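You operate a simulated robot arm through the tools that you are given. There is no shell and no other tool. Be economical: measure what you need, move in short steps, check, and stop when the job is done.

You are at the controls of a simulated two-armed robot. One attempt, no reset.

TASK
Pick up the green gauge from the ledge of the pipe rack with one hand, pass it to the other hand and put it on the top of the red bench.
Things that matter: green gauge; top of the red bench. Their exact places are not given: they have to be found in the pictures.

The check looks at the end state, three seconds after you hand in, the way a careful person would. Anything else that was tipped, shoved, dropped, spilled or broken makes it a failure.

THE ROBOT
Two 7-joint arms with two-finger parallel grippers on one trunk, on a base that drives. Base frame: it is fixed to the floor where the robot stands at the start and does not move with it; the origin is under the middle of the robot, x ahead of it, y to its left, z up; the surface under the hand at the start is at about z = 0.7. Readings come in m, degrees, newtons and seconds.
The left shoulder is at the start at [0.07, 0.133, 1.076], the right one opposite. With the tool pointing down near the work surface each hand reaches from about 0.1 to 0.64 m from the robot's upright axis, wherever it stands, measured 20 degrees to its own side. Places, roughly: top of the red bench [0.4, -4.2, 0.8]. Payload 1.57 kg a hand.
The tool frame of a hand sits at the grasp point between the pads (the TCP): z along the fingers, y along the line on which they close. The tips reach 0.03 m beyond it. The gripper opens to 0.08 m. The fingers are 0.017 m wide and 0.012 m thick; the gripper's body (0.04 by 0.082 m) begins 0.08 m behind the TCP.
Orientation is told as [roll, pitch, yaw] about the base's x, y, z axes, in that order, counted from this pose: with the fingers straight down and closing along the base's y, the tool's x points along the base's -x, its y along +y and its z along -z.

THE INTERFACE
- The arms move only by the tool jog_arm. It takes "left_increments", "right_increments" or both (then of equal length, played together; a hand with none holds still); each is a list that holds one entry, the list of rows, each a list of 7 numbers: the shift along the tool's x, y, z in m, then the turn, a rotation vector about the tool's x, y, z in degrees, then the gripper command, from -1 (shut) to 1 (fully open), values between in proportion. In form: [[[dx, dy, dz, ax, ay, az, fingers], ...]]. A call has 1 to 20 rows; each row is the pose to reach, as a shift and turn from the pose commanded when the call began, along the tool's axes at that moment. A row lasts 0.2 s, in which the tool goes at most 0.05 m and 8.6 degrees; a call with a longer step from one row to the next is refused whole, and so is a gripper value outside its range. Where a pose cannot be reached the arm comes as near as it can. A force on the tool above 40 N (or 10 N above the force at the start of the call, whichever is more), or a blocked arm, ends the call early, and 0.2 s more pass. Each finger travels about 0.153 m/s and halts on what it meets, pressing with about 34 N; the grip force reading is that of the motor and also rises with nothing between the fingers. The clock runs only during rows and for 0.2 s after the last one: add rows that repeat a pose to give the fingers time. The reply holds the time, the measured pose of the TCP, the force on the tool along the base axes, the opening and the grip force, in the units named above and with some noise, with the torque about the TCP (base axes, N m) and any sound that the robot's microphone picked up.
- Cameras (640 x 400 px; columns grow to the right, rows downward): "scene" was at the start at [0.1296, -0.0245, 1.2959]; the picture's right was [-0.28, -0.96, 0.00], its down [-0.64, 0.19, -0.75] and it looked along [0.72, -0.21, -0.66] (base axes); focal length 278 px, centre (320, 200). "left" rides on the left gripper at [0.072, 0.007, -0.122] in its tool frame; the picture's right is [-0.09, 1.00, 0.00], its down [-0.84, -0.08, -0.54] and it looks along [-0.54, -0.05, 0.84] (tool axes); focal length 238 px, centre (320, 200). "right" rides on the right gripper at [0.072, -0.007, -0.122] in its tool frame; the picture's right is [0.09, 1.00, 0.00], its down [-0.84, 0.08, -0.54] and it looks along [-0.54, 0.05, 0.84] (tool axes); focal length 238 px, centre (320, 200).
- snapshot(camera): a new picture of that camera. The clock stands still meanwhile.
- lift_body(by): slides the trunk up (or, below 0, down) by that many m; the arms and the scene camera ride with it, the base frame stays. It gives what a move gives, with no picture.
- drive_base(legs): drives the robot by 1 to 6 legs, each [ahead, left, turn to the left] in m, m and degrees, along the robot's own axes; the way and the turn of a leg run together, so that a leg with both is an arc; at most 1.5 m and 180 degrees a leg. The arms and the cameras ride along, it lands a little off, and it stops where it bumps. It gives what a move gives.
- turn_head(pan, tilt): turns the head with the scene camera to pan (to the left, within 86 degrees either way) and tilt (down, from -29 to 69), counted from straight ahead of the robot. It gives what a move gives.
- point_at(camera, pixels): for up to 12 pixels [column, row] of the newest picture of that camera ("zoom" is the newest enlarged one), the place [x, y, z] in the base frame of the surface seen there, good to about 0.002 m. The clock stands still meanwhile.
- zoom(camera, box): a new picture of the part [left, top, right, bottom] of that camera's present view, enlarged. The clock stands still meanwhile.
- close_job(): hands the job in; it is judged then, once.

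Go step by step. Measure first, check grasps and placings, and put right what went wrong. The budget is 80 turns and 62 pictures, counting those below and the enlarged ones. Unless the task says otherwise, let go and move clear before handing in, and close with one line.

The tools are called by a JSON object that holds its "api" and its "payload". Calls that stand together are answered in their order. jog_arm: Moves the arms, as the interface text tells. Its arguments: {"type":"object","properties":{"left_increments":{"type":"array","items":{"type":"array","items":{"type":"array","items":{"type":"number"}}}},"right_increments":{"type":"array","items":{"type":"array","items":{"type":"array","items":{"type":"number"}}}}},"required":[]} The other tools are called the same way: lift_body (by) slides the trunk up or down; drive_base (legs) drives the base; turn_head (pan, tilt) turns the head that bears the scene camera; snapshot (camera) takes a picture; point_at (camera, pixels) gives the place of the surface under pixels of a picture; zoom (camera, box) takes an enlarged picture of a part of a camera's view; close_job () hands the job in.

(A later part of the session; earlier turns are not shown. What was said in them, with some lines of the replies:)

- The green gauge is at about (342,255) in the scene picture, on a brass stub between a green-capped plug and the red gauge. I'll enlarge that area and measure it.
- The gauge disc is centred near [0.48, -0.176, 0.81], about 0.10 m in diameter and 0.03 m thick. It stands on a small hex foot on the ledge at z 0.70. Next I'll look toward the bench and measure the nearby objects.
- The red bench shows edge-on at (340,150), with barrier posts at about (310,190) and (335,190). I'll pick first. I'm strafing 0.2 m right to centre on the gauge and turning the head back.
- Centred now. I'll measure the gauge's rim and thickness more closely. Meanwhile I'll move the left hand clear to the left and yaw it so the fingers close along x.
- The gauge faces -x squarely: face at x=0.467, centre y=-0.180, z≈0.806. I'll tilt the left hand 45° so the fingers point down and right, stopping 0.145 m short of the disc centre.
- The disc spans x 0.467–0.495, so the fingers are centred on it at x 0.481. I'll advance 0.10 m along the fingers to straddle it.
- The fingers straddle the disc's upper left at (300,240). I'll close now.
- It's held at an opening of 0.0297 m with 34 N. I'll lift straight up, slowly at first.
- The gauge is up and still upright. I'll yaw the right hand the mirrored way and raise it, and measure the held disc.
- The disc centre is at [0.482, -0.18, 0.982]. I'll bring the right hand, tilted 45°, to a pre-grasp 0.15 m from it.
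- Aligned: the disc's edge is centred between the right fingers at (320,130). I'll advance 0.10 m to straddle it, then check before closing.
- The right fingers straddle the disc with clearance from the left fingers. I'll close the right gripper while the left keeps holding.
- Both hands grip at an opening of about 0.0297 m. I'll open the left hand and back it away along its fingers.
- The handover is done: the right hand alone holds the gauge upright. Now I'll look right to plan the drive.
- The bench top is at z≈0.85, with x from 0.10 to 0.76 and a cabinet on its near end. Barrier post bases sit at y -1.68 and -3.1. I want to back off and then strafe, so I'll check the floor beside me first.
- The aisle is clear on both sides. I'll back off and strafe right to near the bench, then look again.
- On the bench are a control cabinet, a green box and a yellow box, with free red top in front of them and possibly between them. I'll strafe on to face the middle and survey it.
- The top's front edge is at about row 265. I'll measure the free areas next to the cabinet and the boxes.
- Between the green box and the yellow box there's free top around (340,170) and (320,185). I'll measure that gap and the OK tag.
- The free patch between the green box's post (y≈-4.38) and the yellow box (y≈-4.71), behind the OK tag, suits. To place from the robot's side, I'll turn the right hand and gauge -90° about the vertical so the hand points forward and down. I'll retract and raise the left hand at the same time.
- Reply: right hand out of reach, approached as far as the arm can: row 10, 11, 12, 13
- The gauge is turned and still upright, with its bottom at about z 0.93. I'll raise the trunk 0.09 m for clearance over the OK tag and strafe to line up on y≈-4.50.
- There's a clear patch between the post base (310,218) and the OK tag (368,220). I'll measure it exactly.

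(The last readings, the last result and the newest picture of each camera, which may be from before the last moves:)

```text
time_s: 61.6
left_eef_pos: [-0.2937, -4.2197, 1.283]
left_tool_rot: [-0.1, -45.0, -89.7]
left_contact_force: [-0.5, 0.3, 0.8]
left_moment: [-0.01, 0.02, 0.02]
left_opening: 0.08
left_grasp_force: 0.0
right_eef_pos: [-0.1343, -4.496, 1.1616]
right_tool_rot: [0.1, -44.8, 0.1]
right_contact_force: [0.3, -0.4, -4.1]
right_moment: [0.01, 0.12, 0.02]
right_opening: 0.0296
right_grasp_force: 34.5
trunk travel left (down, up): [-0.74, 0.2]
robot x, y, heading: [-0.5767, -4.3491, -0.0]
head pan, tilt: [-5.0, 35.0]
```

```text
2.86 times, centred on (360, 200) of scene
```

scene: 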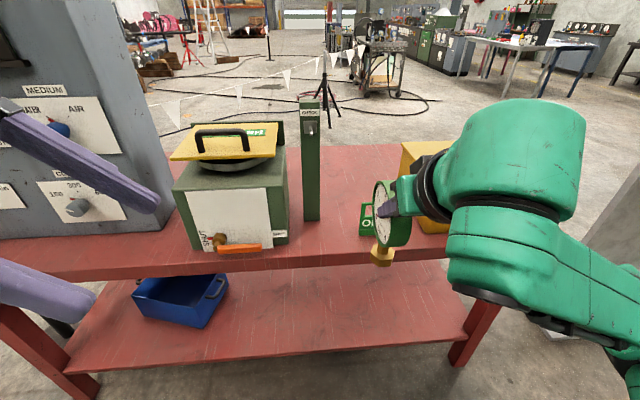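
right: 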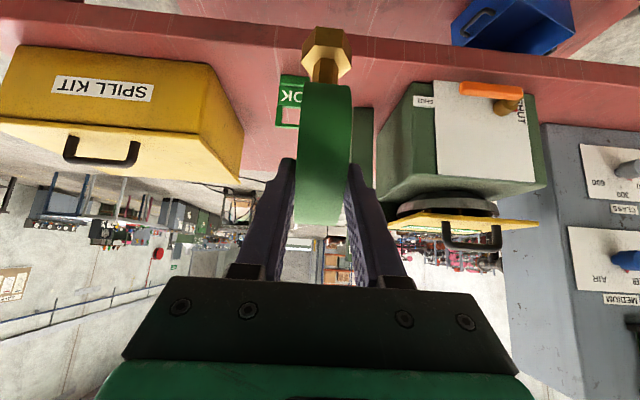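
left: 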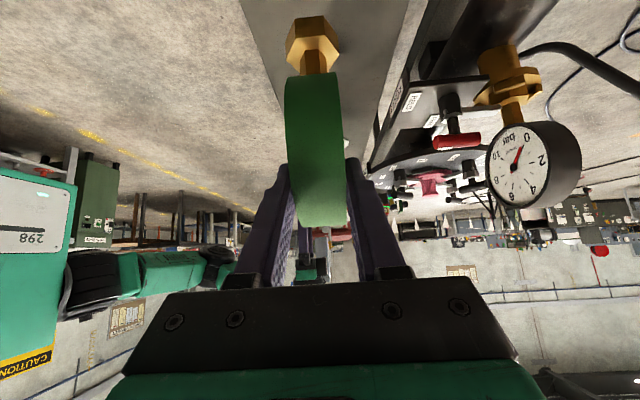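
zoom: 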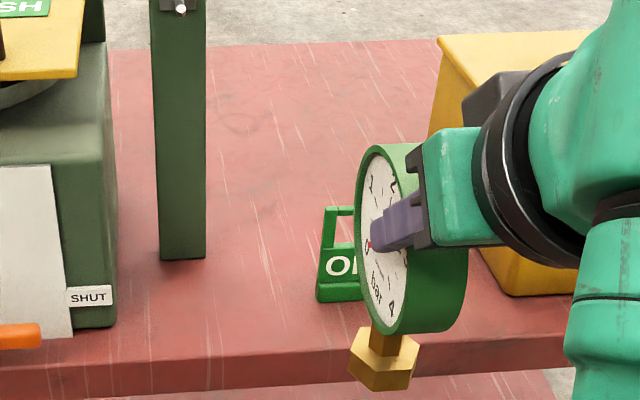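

The gauge is now thin along y, so a spot at about [0.16, -4.465] fits well. It lies in front of the post's line (post x≥0.22, y≥-4.41) and to the left of the tag (y≤-4.52). I'll drive forward 0.26 m and left 0.03 m.

{"api": "drive_base", "payload": {"legs": [[0.26, 0.031, 0]]}}

{"api": "turn_head", "payload": {"pan": -10, "tilt": 45}}

{"api": "snapshot", "payload": {"camera": "scene"}}

{"api": "snapshot", "payload": {"camera": "right"}}

```text
time_s: 63.5
left_eef_pos: [-0.0348, -4.1884, 1.2845]
left_tool_rot: [0.1, -45.0, -89.8]
left_contact_force: [0.2, 0.1, -0.4]
left_moment: [-0.02, 0.01, 0.02]
left_opening: 0.08
left_grasp_force: 0.1
right_eef_pos: [0.124, -4.4648, 1.1607]
right_tool_rot: [0.1, -44.9, 0.0]
right_contact_force: [1.1, 0.7, -2.7]
right_moment: [-0.02, 0.14, 0.01]
right_opening: 0.0295
right_grasp_force: 34.1
trunk travel left (down, up): [-0.74, 0.2]
robot x, y, heading: [-0.3152, -4.3161, 0.2]
head pan, tilt: [-5.0, 35.0]
```

```text
time_s: 64.2
left_eef_pos: [-0.0323, -4.1879, 1.2826]
left_tool_rot: [-0.2, -45.1, -89.6]
left_contact_force: [0.7, 0.2, -0.1]
left_moment: [0.05, 0.0, -0.01]
left_opening: 0.0799
left_grasp_force: 0.1
right_eef_pos: [0.1253, -4.4644, 1.16]
right_tool_rot: [0.1, -44.7, 0.0]
right_contact_force: [0.1, 0.3, -3.9]
right_moment: [0.0, 0.17, 0.01]
right_opening: 0.0296
right_grasp_force: 33.8
trunk travel left (down, up): [-0.74, 0.2]
robot x, y, heading: [-0.3141, -4.3162, 0.3]
head pan, tilt: [-10.0, 45.0]
```

```text
32 pictures are left
```

scene: 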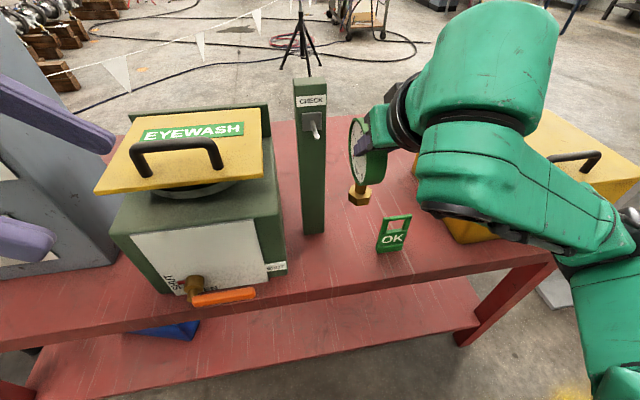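

```text
31 pictures are left
```

right: 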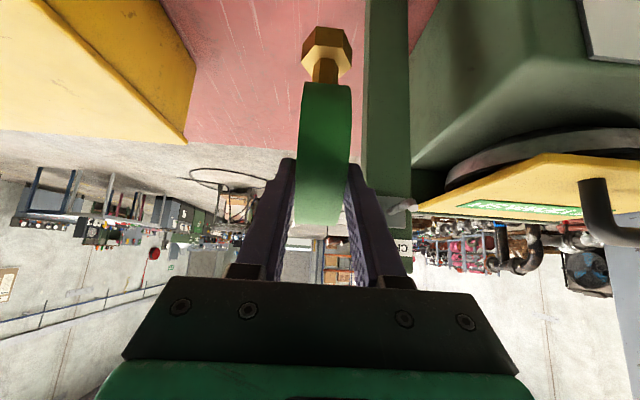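

A peg on the post sits at (316,130), near the gauge. I'll measure the peg, the gauge and the foot.

{"api": "point_at", "payload": {"camera": "scene", "pixels": [[316, 133], [311, 122], [323, 160], [357, 195], [360, 203], [369, 195], [366, 175], [357, 150], [350, 155], [378, 235], [405, 217], [322, 100]]}}

{"api": "zoom", "payload": {"camera": "scene", "box": [280, 70, 440, 270]}}

{"api": "point_at", "payload": {"camera": "right", "pixels": [[303, 130], [348, 130], [327, 40], [305, 55], [350, 55], [327, 70]]}}

```text
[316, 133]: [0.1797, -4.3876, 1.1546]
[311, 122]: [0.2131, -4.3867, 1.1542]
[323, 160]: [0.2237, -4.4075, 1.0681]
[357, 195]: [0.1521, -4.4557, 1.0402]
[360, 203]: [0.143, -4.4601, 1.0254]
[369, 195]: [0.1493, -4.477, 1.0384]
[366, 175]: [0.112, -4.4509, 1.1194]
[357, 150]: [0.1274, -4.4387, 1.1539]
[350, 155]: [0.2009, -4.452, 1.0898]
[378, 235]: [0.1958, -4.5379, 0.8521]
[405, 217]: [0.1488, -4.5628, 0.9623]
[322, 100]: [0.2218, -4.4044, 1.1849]
```

```text
2.00 times, centred on (360, 170) of scene
```

zoom: 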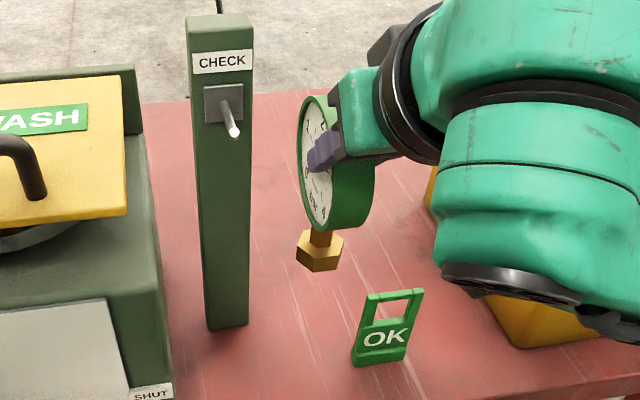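

```text
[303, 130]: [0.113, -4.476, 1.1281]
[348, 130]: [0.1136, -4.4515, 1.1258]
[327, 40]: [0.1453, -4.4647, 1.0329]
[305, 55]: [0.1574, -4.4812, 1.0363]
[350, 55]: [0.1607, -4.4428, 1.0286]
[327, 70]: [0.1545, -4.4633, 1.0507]
```

The foot's bottom is at about z 1.02, so 0.17 m of descent remains. Before lowering, I'll check how low the forearm hangs near the yellow box and the tag.

{"api": "point_at", "payload": {"camera": "scene", "pixels": [[440, 207], [500, 222], [560, 240], [430, 160], [470, 190], [600, 255], [540, 215], [570, 158], [600, 190], [450, 235]]}}

```text
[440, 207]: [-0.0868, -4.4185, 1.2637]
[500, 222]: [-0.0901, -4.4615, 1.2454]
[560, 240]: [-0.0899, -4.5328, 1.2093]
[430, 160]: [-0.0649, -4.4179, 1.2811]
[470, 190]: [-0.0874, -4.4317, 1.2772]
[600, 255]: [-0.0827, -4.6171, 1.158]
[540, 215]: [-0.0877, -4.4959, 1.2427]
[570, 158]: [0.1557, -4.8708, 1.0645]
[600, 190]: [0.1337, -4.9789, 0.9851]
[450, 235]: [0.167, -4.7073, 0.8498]
```

The forearm stays in front of the bench (x<0), so the way down is clear. I'll lower 0.155 m and look.

{"api": "jog_arm", "payload": {"right_increments": [[[0.014, 0, 0.014, 0, 0, 0, -1], [0.03, 0, 0.03, 0, 0, 0, -1], [0.046, 0, 0.046, 0, 0, 0, -1], [0.062, 0, 0.062, 0, 0, 0, -1], [0.078, 0, 0.078, 0, 0, 0, -1], [0.092, 0, 0.092, 0, 0, 0, -1], [0.102, 0, 0.102, 0, 0, 0, -1], [0.1096, 0, 0.1096, 0, 0, 0, -1], [0.1096, 0, 0.1096, 0, 0, 0, -1]]]}}

{"api": "zoom", "payload": {"camera": "scene", "box": [280, 130, 440, 270]}}

{"api": "snapshot", "payload": {"camera": "right"}}

```text
time_s: 66.2
left_eef_pos: [-0.0327, -4.188, 1.283]
left_tool_rot: [0.0, -45.0, -89.8]
left_contact_force: [-0.5, -0.2, -0.4]
left_moment: [0.0, -0.03, 0.03]
left_opening: 0.0803
left_grasp_force: 0.1
right_eef_pos: [0.1254, -4.4643, 1.0041]
right_tool_rot: [0.0, -44.8, 0.2]
right_contact_force: [0.8, -0.8, -3.9]
right_moment: [-0.01, 0.09, 0.01]
right_opening: 0.0298
right_grasp_force: 33.8
right hand out of reach, approached as far as the arm can: row 1, 2, 3, 4, 5
trunk travel left (down, up): [-0.74, 0.2]
robot x, y, heading: [-0.3142, -4.3175, 0.7]
head pan, tilt: [-10.0, 45.0]
```

```text
2.86 times, centred on (360, 200) of scene
```

zoom: 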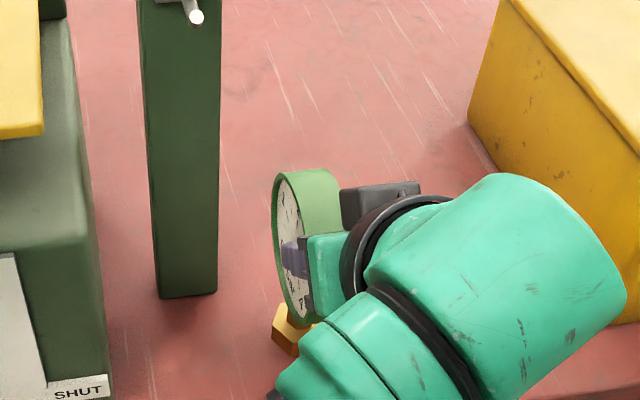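

```text
28 pictures are left
```

right: 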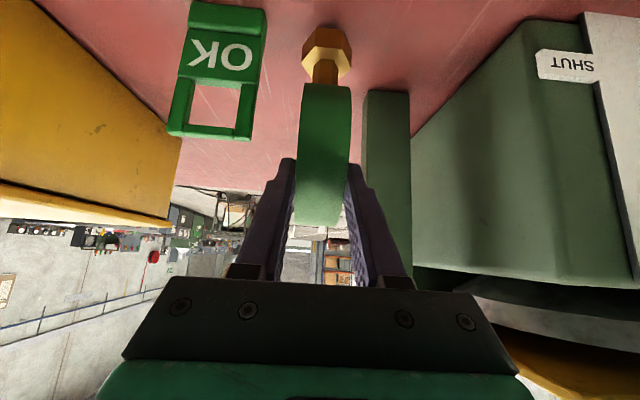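

The gauge is hovering about 0.013 m above the top, clear of the tag and the post. I'll lower in 2–3 mm steps until the force shows contact.

{"api": "jog_arm", "payload": {"right_increments": [[[0.0025, 0, 0.0025, 0, 0, 0, -1], [0.005, 0, 0.005, 0, 0, 0, -1], [0.007, 0, 0.007, 0, 0, 0, -1], [0.008, 0, 0.008, 0, 0, 0, -1], [0.008, 0, 0.008, 0, 0, 0, -1]]]}}

{"api": "point_at", "payload": {"camera": "right", "pixels": [[327, 35], [327, 50], [310, 110], [343, 110], [305, 25]]}}

```text
time_s: 67.4
left_eef_pos: [-0.0317, -4.1876, 1.2831]
left_tool_rot: [0.0, -44.9, -89.8]
left_contact_force: [1.0, -0.3, 0.2]
left_moment: [0.03, -0.01, -0.01]
left_opening: 0.08
left_grasp_force: 0.1
right_eef_pos: [0.1248, -4.4647, 0.9931]
right_tool_rot: [0.1, -44.8, 0.2]
right_contact_force: [-0.2, -0.2, -3.7]
right_moment: [-0.04, 0.15, 0.0]
right_opening: 0.0297
right_grasp_force: 33.5
trunk travel left (down, up): [-0.74, 0.2]
robot x, y, heading: [-0.3146, -4.3186, 0.2]
head pan, tilt: [-10.0, 45.0]
```

```text
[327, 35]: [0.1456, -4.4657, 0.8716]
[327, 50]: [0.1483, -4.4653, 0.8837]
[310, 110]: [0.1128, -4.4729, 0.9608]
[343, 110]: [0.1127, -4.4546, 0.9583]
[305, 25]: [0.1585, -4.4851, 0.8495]
```

No contact yet. I'll keep lowering slowly.

{"api": "jog_arm", "payload": {"right_increments": [[[0.0007, 0, 0.0007, 0, 0, 0, -1], [0.0014, 0, 0.0014, 0, 0, 0, -1], [0.0021, 0, 0.0021, 0, 0, 0, -1], [0.0021, 0, 0.0021, 0, 0, 0, -1]]]}}

{"api": "zoom", "payload": {"camera": "right", "box": [260, 0, 400, 100]}}

```text
time_s: 68.4
left_eef_pos: [-0.0333, -4.1879, 1.2832]
left_tool_rot: [0.0, -45.1, -89.6]
left_contact_force: [-0.3, 0.1, 0.1]
left_moment: [0.01, 0.03, 0.01]
left_opening: 0.08
left_grasp_force: 0.0
right_eef_pos: [0.1241, -4.4631, 0.9893]
right_tool_rot: [0.1, -44.8, 0.1]
right_contact_force: [0.7, 0.5, -3.7]
right_moment: [-0.02, 0.12, 0.01]
right_opening: 0.0296
right_grasp_force: 33.7
trunk travel left (down, up): [-0.74, 0.2]
robot x, y, heading: [-0.3167, -4.3175, -0.0]
head pan, tilt: [-10.0, 45.0]
```

```text
4.00 times, centred on (330, 50) of right
```

zoom: 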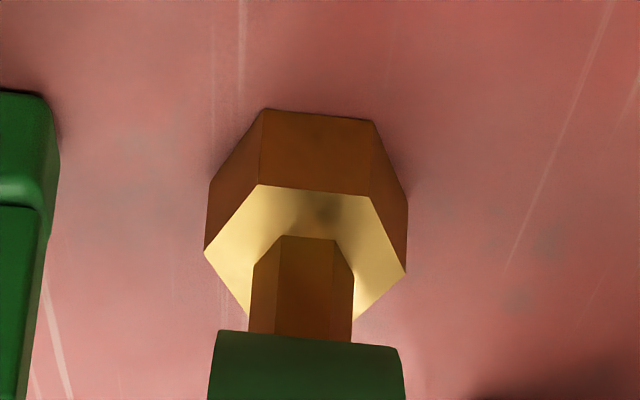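

The foot is close to the surface. I'll measure the gap and its levelness.

{"api": "point_at", "payload": {"camera": "zoom", "pixels": [[270, 118], [365, 128], [318, 100], [318, 120], [262, 190], [362, 200], [225, 250], [395, 265]]}}

{"api": "jog_arm", "payload": {"right_increments": [[[0.0007, 0, 0.0007, 0, 0, 0, -1], [0.0014, 0, 0.0014, 0, 0, 0, -1], [0.0014, 0, 0.0014, 0, 0, 0, -1]]]}}

```text
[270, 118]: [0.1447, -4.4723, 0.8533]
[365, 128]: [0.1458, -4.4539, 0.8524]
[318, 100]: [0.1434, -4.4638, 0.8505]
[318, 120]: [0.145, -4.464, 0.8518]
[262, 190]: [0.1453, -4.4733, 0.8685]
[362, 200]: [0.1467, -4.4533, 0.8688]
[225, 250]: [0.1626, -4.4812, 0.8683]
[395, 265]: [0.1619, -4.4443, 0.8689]
```

```text
time_s: 69.2
left_eef_pos: [-0.0329, -4.187, 1.2836]
left_tool_rot: [0.1, -45.1, -89.8]
left_contact_force: [-0.2, 0.3, -0.6]
left_moment: [0.02, 0.01, -0.01]
left_opening: 0.08
left_grasp_force: 0.1
right_eef_pos: [0.1242, -4.4636, 0.9886]
right_tool_rot: [0.1, -44.9, 0.1]
right_contact_force: [2.4, 0.0, 5.1]
right_moment: [-0.04, -0.57, 0.01]
right_opening: 0.0294
right_grasp_force: 33.9
trunk travel left (down, up): [-0.74, 0.2]
robot x, y, heading: [-0.3131, -4.3139, 0.2]
head pan, tilt: [-10.0, 45.0]
```

Contact: the force rose to +5 N and the foot is level. I'll open partway (about 0.055 m, to stay clear of the tag) and back out along the fingers.

{"api": "jog_arm", "payload": {"right_increments": [[[0, 0, 0, 0, 0, 0, -0.1], [0, 0, 0, 0, 0, 0, 0.1], [0, 0, 0, 0, 0, 0, 0.35], [0, 0, 0, 0, 0, 0, 0.35]]]}}

{"api": "snapshot", "payload": {"camera": "right"}}

```text
time_s: 70.2
left_eef_pos: [-0.0351, -4.1872, 1.2836]
left_tool_rot: [-0.1, -44.9, -89.8]
left_contact_force: [0.2, 1.0, 1.1]
left_moment: [0.0, 0.01, 0.0]
left_opening: 0.08
left_grasp_force: 0.0
right_eef_pos: [0.125, -4.4641, 0.9881]
right_tool_rot: [0.1, -44.9, 0.1]
right_contact_force: [-0.8, -0.5, 0.7]
right_moment: [0.02, 0.01, 0.0]
right_opening: 0.0539
right_grasp_force: 0.0
trunk travel left (down, up): [-0.74, 0.2]
robot x, y, heading: [-0.3166, -4.3124, 0.3]
head pan, tilt: [-10.0, 45.0]
```

```text
26 pictures are left
```

right: 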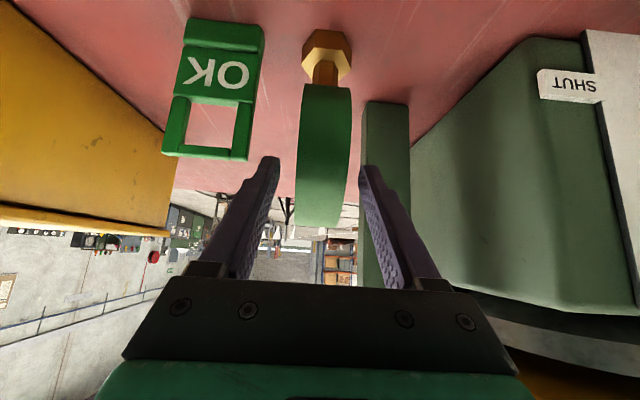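

The gauge stands on its own between the open fingers. I'll back out along the finger axis.

{"api": "jog_arm", "payload": {"right_increments": [[[0, 0, -0.012, 0, 0, 0, 0.35], [0, 0, -0.03, 0, 0, 0, 0.35], [0, 0, -0.05, 0, 0, 0, 0.35], [0, 0, -0.075, 0, 0, 0, 0.35], [0, 0, -0.1, 0, 0, 0, 0.35], [0, 0, -0.1, 0, 0, 0, 0.35]]]}}

{"api": "snapshot", "payload": {"camera": "right"}}

```text
time_s: 71.1
left_eef_pos: [-0.0327, -4.1904, 1.2838]
left_tool_rot: [0.0, -44.9, -89.8]
left_contact_force: [0.9, 0.0, -1.2]
left_moment: [0.0, -0.01, -0.01]
left_opening: 0.0798
left_grasp_force: 0.1
right_eef_pos: [0.0948, -4.4994, 1.0179]
right_tool_rot: [-18.0, -43.4, 12.1]
right_contact_force: [-0.5, 0.1, 0.2]
right_moment: [-0.01, 0.01, 0.02]
right_opening: 0.0538
right_grasp_force: 0.0
right hand out of reach, approached as far as the arm can: row 3, 4
trunk travel left (down, up): [-0.74, 0.2]
robot x, y, heading: [-0.3135, -4.3172, -0.0]
head pan, tilt: [-10.0, 45.0]
stopped in row 4 (right hand): the arm was blocked; the commanded pose is now the measured one
```

```text
25 pictures are left
```

right: 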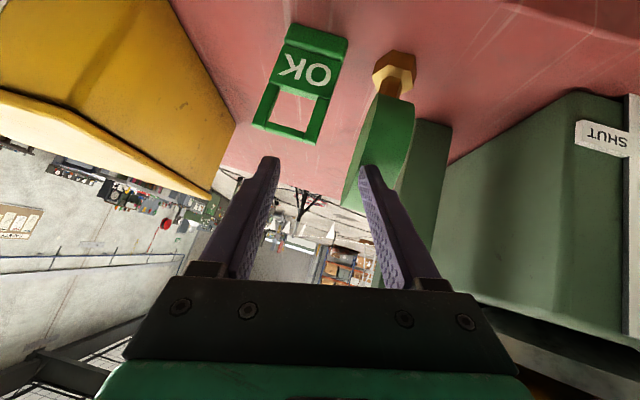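

The arm hit a joint limit: the hand twisted and moved to y -4.499. I'll check the gauge's state before any further motion.

{"api": "zoom", "payload": {"camera": "scene", "box": [280, 130, 440, 270]}}

{"api": "zoom", "payload": {"camera": "right", "box": [240, 20, 480, 240]}}

{"api": "point_at", "payload": {"camera": "right", "pixels": [[372, 170], [365, 190], [392, 150], [395, 65], [380, 75], [412, 75], [400, 120], [375, 140], [270, 165], [372, 200], [315, 45], [295, 130]]}}

```text
2.86 times, centred on (360, 200) of scene
```

zoom: 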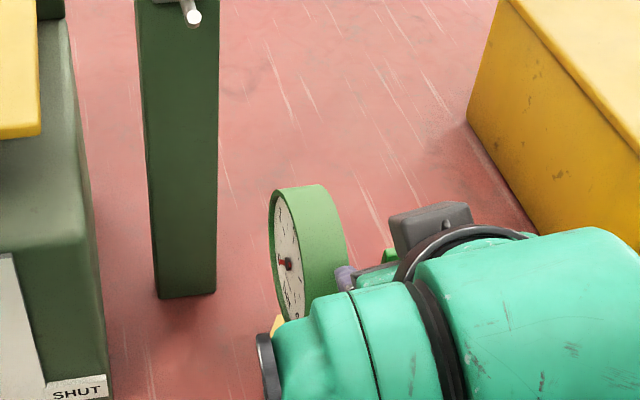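

```text
1.82 times, centred on (360, 130) of right
```

zoom: 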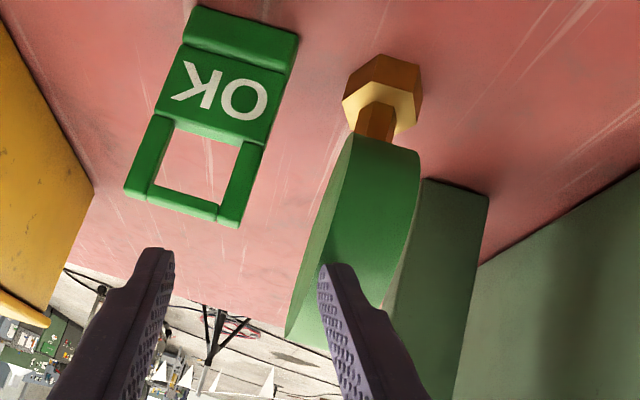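

```text
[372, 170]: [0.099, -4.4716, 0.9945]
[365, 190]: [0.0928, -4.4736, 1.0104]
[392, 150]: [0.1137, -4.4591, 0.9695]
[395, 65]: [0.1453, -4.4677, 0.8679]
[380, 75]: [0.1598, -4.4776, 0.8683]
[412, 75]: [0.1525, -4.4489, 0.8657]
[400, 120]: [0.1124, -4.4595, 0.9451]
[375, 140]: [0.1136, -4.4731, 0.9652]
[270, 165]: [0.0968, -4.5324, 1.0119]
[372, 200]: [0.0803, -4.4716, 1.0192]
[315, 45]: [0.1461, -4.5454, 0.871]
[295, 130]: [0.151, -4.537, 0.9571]
```

The gauge is still upright (foot top level at z≈0.868), and the fingers are already outside its rim on the robot's side. Reversing the base straight back takes the hand away cleanly.

{"api": "drive_base", "payload": {"legs": [[-0.3, 0, 0]]}}

{"api": "snapshot", "payload": {"camera": "scene"}}

```text
time_s: 73.1
left_eef_pos: [-0.3322, -4.1871, 1.2821]
left_tool_rot: [-0.1, -45.0, -89.6]
left_contact_force: [-0.3, -0.3, -0.5]
left_moment: [0.01, 0.04, 0.02]
left_opening: 0.0799
left_grasp_force: 0.0
right_eef_pos: [-0.204, -4.4978, 1.0179]
right_tool_rot: [-18.1, -43.4, 12.4]
right_contact_force: [-0.4, 0.7, 0.6]
right_moment: [0.01, 0.0, -0.01]
right_opening: 0.0537
right_grasp_force: 0.1
trunk travel left (down, up): [-0.74, 0.2]
robot x, y, heading: [-0.6158, -4.3139, 0.2]
head pan, tilt: [-10.0, 45.0]
```

```text
22 pictures are left
```

scene: 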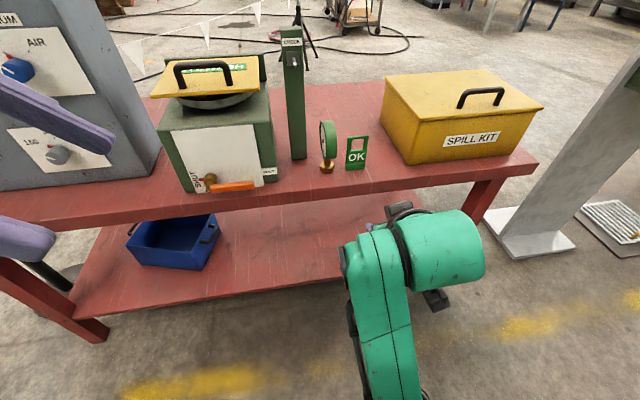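

The gauge stands at (328,150) on the bench top, and the tag and boxes haven't moved. I'll take one close look to confirm.

{"api": "zoom", "payload": {"camera": "scene", "box": [270, 100, 400, 200]}}

{"api": "point_at", "payload": {"camera": "scene", "pixels": [[327, 170], [328, 123], [334, 140], [325, 150], [356, 160]]}}

```text
4.00 times, centred on (335, 150) of scene
```

zoom: 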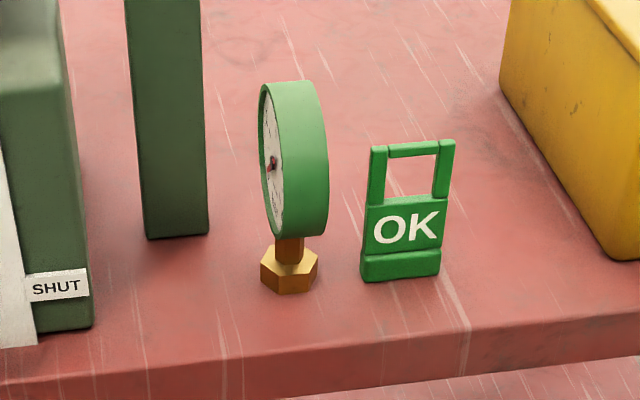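

```text
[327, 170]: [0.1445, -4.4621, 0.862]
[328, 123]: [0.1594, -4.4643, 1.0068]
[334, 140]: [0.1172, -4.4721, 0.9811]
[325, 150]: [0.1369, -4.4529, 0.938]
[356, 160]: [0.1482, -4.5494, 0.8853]
```

The close-up shows the gauge upright on the red bench top, released, with nothing nearby disturbed and both hands clear. I'm handing the job in.

{"api": "close_job", "payload": {}}

```text
The job is handed in.
```

The green gauge was picked from the ledge with the left hand and passed to the right. It now stands upright on the red bench top, between the eyewash post and the OK tag, with both hands clear and nothing else visibly disturbed.
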